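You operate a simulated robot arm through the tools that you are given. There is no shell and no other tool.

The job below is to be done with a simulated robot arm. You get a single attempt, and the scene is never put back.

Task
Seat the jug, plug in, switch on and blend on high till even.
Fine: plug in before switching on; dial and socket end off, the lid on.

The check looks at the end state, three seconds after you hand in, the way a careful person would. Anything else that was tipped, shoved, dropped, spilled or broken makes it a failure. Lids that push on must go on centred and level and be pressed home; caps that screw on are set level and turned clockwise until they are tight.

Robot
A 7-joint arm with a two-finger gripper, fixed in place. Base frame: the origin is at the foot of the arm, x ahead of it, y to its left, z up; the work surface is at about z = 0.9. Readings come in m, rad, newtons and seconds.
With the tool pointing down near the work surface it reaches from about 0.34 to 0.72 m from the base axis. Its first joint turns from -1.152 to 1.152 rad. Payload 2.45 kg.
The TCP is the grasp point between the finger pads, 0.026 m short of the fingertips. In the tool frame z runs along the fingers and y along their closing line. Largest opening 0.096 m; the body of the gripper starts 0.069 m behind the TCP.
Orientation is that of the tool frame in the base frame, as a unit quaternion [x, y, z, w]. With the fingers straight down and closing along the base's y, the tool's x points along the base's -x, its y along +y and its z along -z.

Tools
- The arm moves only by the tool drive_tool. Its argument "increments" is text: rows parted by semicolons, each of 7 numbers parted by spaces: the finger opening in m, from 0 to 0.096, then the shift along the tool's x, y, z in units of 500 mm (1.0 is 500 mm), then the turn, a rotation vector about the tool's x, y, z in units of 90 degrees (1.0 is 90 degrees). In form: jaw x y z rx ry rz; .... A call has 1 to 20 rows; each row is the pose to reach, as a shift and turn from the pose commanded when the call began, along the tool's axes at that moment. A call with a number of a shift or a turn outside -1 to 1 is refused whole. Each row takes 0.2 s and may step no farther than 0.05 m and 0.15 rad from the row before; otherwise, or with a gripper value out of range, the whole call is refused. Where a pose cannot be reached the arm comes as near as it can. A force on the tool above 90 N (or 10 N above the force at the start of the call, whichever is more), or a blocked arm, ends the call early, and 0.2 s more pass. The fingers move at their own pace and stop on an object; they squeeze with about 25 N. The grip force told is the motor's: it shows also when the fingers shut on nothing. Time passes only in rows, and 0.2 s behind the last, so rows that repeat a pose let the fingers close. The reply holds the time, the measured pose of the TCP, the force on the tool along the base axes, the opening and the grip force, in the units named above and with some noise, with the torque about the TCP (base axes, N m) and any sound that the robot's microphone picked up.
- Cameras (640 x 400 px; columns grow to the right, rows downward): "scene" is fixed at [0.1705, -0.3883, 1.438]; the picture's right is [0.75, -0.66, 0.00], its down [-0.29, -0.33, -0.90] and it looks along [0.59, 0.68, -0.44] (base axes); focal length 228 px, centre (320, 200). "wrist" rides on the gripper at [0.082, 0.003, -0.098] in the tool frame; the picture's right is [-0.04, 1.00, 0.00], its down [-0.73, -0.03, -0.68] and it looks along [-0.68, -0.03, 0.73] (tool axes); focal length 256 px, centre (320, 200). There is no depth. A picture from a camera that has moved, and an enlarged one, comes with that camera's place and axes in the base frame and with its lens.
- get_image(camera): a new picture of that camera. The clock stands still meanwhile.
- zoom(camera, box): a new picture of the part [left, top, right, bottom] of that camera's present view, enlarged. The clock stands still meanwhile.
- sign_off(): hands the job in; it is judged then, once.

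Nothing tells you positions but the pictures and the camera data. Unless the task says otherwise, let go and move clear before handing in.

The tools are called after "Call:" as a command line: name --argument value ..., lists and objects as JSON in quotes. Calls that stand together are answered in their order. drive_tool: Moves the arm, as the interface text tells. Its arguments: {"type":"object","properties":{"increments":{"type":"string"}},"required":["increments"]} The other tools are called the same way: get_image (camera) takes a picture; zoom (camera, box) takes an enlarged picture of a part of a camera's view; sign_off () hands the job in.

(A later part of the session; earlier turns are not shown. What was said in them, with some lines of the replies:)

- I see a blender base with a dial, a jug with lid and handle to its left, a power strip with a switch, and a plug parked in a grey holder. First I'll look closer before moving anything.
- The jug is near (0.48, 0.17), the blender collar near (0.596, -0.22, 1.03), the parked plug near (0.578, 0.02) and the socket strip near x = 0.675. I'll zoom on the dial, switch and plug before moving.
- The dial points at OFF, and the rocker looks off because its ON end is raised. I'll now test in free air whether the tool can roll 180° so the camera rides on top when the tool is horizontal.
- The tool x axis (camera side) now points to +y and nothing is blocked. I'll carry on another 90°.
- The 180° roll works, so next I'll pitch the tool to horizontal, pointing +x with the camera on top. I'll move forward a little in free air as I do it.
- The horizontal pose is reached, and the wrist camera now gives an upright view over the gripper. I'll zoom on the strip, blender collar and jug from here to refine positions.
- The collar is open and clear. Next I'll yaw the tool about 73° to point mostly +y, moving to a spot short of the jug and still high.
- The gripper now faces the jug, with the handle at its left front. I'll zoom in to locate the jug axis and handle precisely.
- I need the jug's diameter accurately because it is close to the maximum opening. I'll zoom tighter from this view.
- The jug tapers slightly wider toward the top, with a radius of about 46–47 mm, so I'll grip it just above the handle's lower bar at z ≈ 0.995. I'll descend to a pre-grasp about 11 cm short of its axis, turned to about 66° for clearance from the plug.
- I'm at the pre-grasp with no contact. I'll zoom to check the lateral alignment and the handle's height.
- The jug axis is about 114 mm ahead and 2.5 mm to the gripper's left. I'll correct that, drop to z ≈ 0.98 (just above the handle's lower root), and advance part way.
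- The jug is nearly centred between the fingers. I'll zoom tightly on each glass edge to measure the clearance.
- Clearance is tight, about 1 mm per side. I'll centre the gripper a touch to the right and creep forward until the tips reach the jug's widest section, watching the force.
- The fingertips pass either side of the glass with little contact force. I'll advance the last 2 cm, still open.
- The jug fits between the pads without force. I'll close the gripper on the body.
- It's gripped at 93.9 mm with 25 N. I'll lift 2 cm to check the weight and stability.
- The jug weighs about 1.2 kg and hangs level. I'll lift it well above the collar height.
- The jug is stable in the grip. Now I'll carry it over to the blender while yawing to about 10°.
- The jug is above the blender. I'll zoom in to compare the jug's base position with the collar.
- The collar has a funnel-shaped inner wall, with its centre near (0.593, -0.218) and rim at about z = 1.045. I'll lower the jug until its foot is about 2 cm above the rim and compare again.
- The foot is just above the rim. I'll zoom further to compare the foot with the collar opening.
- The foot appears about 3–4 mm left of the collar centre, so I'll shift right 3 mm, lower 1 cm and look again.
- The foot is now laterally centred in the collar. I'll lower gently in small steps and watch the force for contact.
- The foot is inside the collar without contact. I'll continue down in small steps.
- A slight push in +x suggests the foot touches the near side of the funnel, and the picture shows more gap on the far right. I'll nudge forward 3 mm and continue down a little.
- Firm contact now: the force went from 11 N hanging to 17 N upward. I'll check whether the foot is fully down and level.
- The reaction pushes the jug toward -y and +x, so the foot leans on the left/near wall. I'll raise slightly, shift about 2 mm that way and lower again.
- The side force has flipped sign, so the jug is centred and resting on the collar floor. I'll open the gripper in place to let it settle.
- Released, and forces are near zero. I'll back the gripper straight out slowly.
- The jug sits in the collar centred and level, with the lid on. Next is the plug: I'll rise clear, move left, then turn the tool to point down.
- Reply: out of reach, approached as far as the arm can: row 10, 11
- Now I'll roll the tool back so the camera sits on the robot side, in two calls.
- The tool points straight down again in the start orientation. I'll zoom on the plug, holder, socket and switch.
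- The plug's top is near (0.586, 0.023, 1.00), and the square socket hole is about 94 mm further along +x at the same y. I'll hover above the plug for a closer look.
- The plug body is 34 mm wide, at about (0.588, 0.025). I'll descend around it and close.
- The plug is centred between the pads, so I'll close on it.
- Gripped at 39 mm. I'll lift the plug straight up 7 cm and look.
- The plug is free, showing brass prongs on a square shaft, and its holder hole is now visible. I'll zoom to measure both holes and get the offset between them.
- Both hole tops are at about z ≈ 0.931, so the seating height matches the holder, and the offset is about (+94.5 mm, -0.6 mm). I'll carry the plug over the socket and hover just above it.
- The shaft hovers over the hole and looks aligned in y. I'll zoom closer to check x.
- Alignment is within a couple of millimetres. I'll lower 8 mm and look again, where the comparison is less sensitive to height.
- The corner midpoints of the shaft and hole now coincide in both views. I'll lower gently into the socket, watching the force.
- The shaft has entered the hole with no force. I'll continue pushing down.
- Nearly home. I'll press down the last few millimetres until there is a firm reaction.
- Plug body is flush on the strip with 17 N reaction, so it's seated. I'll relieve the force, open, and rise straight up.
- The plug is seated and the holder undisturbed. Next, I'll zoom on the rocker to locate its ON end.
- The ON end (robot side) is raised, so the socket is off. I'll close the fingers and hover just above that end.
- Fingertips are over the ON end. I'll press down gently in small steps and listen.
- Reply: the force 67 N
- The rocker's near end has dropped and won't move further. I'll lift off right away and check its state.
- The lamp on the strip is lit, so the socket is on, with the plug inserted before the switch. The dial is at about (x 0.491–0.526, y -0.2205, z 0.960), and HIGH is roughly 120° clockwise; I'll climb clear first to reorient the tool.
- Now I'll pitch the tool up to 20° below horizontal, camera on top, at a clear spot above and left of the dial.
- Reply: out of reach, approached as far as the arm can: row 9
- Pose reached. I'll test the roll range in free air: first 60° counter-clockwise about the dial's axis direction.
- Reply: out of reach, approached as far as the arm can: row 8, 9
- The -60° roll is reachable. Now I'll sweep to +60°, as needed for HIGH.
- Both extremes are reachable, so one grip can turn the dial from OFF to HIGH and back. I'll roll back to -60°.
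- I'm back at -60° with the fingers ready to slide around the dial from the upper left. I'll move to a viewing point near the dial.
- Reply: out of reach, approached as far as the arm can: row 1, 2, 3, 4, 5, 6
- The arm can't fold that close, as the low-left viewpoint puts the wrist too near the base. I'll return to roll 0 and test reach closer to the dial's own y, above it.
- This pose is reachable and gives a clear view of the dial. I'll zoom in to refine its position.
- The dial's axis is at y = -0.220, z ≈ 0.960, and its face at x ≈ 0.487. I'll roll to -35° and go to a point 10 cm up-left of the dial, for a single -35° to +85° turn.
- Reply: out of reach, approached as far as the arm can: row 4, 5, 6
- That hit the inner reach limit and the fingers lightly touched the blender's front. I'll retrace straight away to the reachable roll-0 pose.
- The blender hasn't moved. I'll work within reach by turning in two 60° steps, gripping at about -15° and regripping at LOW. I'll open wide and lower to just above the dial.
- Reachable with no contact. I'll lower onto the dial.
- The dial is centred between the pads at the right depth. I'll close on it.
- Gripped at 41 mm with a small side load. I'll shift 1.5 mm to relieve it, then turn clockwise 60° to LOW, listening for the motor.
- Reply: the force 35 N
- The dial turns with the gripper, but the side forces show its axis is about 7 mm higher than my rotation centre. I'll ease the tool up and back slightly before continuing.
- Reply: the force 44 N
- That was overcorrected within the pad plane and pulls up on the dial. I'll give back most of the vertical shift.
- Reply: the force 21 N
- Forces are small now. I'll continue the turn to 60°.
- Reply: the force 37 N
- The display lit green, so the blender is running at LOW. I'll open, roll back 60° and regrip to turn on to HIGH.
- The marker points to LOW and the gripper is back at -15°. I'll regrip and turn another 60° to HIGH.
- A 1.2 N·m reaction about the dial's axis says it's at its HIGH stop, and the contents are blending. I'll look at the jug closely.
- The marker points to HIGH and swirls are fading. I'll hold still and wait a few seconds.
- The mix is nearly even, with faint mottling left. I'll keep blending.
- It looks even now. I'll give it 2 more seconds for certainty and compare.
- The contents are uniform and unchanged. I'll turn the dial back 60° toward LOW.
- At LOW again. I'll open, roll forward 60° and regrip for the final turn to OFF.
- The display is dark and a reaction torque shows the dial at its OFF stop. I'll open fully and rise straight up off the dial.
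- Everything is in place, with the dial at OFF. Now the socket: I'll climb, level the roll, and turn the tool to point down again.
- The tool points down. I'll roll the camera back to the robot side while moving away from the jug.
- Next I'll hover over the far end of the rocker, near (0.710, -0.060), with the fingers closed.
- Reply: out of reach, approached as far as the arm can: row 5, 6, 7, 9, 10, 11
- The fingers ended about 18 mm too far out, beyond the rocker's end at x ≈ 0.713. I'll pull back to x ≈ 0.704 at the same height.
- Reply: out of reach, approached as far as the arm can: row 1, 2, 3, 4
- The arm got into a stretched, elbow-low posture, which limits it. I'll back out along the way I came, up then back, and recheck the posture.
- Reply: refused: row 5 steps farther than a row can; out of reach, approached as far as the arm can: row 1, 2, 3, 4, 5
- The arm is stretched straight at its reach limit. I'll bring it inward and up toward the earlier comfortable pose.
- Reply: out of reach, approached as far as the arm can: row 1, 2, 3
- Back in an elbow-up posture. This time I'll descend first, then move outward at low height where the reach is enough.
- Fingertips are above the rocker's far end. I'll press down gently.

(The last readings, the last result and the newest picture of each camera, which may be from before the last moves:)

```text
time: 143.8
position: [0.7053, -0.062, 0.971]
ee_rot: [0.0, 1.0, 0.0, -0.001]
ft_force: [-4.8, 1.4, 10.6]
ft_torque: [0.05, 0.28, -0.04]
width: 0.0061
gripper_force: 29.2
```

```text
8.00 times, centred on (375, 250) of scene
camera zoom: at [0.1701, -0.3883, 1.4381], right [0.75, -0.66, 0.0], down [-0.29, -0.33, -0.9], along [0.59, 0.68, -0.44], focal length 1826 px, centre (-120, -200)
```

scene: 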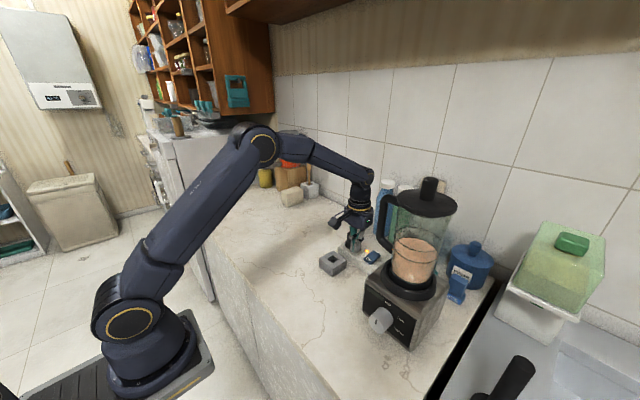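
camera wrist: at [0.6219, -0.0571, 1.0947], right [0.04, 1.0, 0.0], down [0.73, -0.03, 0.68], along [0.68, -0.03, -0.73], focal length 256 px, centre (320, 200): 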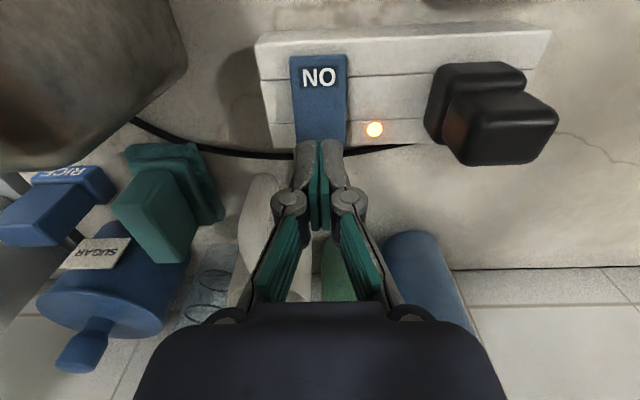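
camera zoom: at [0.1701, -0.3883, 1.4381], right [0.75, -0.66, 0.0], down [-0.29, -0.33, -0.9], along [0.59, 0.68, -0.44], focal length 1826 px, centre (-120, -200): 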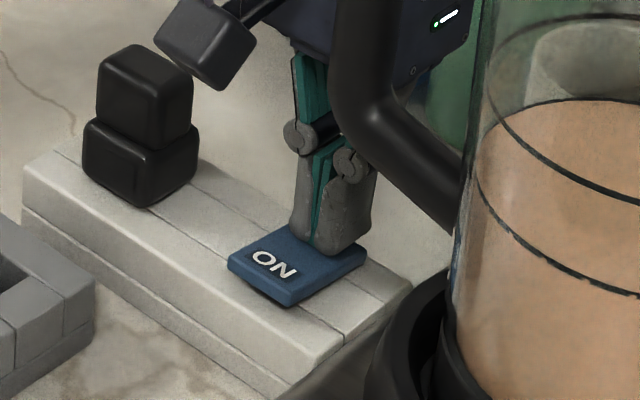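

The lamp has gone out and the rocker has flipped to off. I'll lift off and retreat inward and up.

Call:
drive_tool --increments "0 0 0 -0.03 0 0 0; 0 0 0 -0.07 0 0 0; 0 0.04 0.02 -0.1 0 0 0; 0 0.09 0.05 -0.13 0 0 0; 0 0.15 0.08 -0.17 0 0 0; 0 0.21 0.11 -0.22 0 0 0; 0 0.27 0.14 -0.28 0 0 0; 0 0.33 0.17 -0.34 0 0 0; 0 0.39 0.2 -0.4 0 0 0; 0 0.42 0.22 -0.46 0 0 0; 0 0.42 0.22 -0.5 0 0 0"

Call:
get_image --camera "scene"

Call:
get_image --camera "wrist"

Call:
zoom --camera "scene" --box '[340, 170, 480, 350]'

Call:
zoom --camera "scene" --box '[355, 235, 395, 275]'

```text
time: 146.2
position: [0.4936, 0.049, 1.2192]
ee_rot: [0.0, 1.0, -0.001, 0.0]
ft_force: [0.6, 0.6, 0.1]
ft_torque: [0.02, -0.02, 0.02]
width: 0.0
gripper_force: 28.9
```

```text
taken
```

scene: 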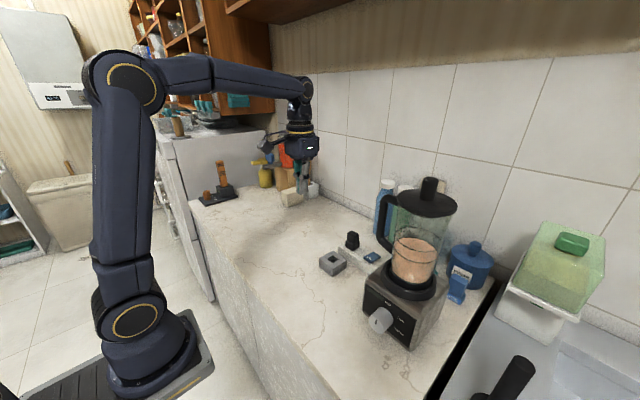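

```text
taken
camera wrist: at [0.4121, 0.0523, 1.3173], right [0.04, 1.0, 0.0], down [0.73, -0.03, 0.68], along [0.68, -0.03, -0.73], focal length 256 px, centre (320, 200)
```

wrist: 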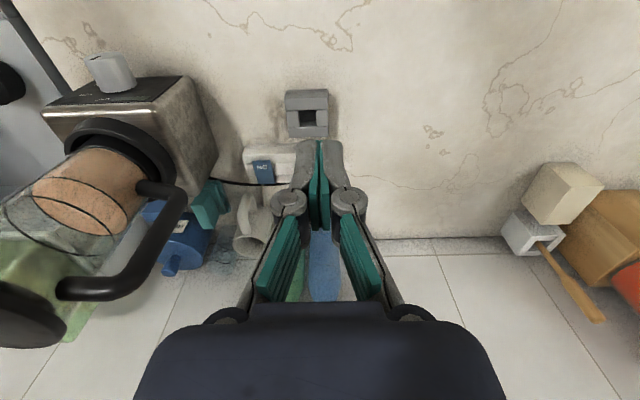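

```text
2.22 times, centred on (410, 260) of scene
camera zoom: at [0.1705, -0.3883, 1.438], right [0.75, -0.66, 0.0], down [-0.29, -0.33, -0.9], along [0.59, 0.68, -0.44], focal length 507 px, centre (120, 67)
```

zoom: 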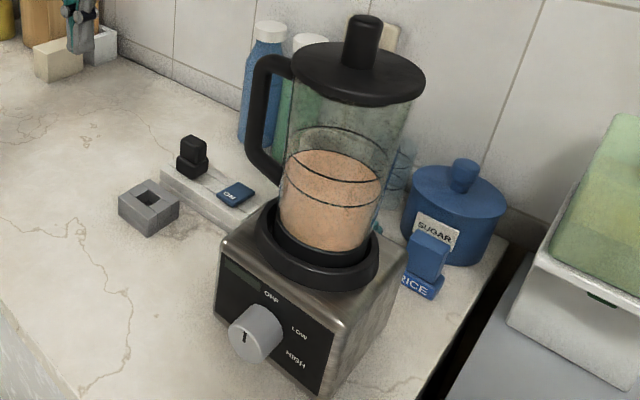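

```text
10.00 times, centred on (375, 255) of scene
camera zoom: at [0.1705, -0.3883, 1.438], right [0.75, -0.66, 0.0], down [-0.29, -0.33, -0.9], along [0.59, 0.68, -0.44], focal length 2282 px, centre (-230, -350)
```

zoom: 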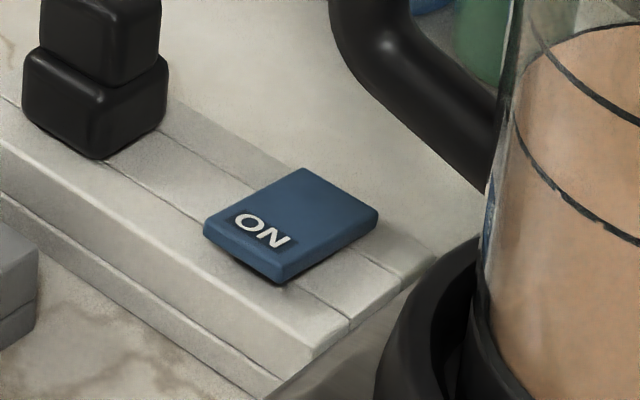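

The lamp is off, the rocker matches its original off position, and the dial is at OFF. I'll do a final close check of the contents, lid and dial.

Call:
zoom --camera "scene" --box '[395, 225, 445, 285]'

Call:
zoom --camera "scene" --box '[380, 170, 465, 240]'

Call:
zoom --camera "scene" --box '[360, 280, 430, 340]'

Call:
zoom --camera "wrist" --box '[0, 40, 220, 340]'

```text
6.67 times, centred on (420, 255) of scene
camera zoom: at [0.1705, -0.3883, 1.438], right [0.75, -0.66, 0.0], down [-0.29, -0.33, -0.9], along [0.59, 0.68, -0.44], focal length 1521 px, centre (-347, -167)
```

zoom: 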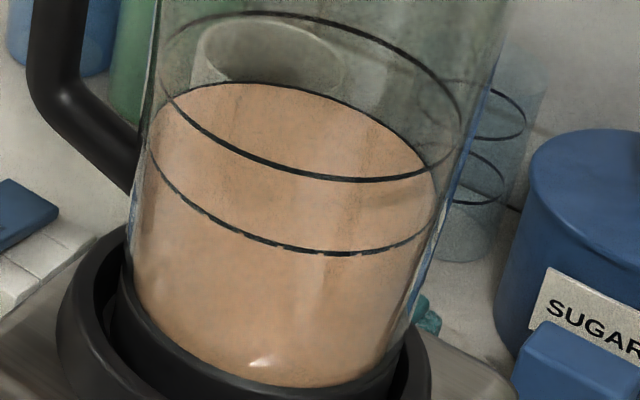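

```text
5.71 times, centred on (422, 205) of scene
camera zoom: at [0.1705, -0.3883, 1.438], right [0.75, -0.66, 0.0], down [-0.29, -0.33, -0.9], along [0.59, 0.68, -0.44], focal length 1304 px, centre (-266, 171)
```

zoom: 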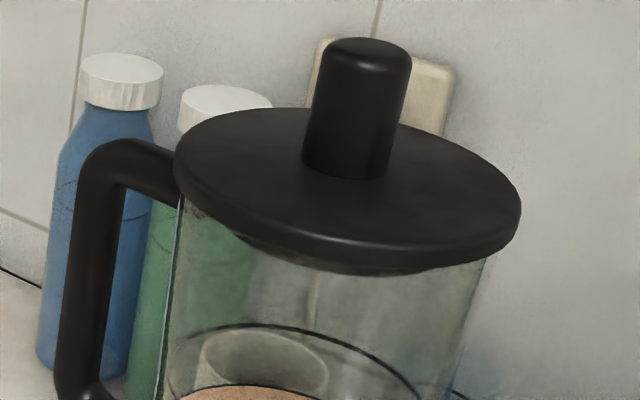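

```text
6.67 times, centred on (395, 310) of scene
camera zoom: at [0.1705, -0.3883, 1.438], right [0.75, -0.66, 0.0], down [-0.29, -0.33, -0.9], along [0.59, 0.68, -0.44], focal length 1521 px, centre (-180, -533)
```

zoom: 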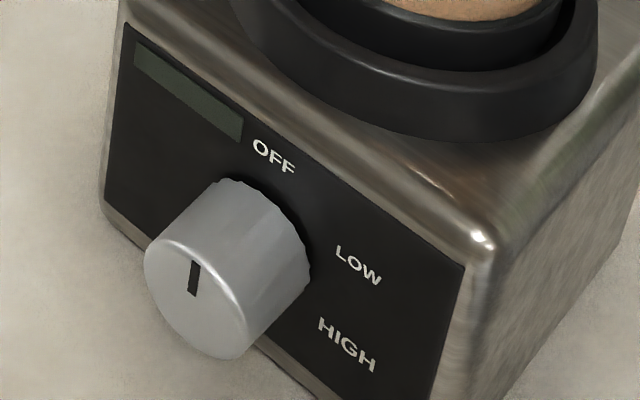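

```text
1.33 times, centred on (110, 190) of wrist
camera zoom: at [0.4121, 0.0523, 1.3173], right [0.04, 1.0, 0.0], down [0.73, -0.03, 0.68], along [0.68, -0.03, -0.73], focal length 341 px, centre (600, 213)
```

zoom: 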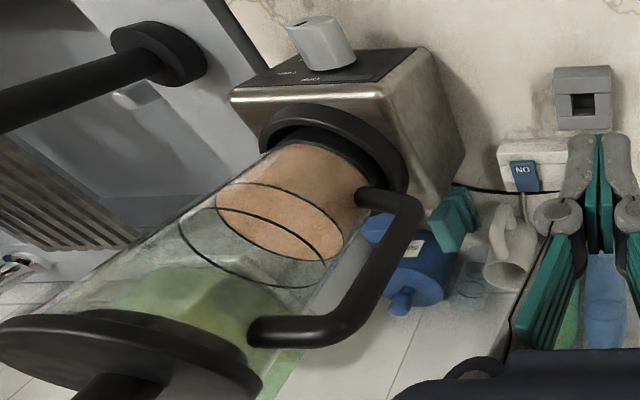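

Final state as seen: the jug sits in the collar with its lid on and level, and the mix is an even colour. The plug is seated, the dial points to OFF with the display dark, the socket lamp is out, and the arm is clear, so I'm handing in.

Call:
sign_off

```text
The job is handed in.
```

The blender job is done and handed in, and the last pictures showed nothing tipped, spilled or knocked over.

- **Jug:** it sits centred and level in the collar, with the lid on and level. I did not press the lid down separately; it stayed as it was at the start.
- **Plug and switch:** the plug went fully into the socket before I switched it on.
- **Blending:** it ran briefly on low while I regripped the dial. It then ran on high for about 11 seconds, until the mix was one even colour.
- **End state:** the dial is at OFF with the display dark. The socket switch is off with its lamp out, and the arm is clear.

While lining up for the dial, the fingers lightly touched the front of the blender, at about 5 N. The pictures afterwards showed it had not moved.
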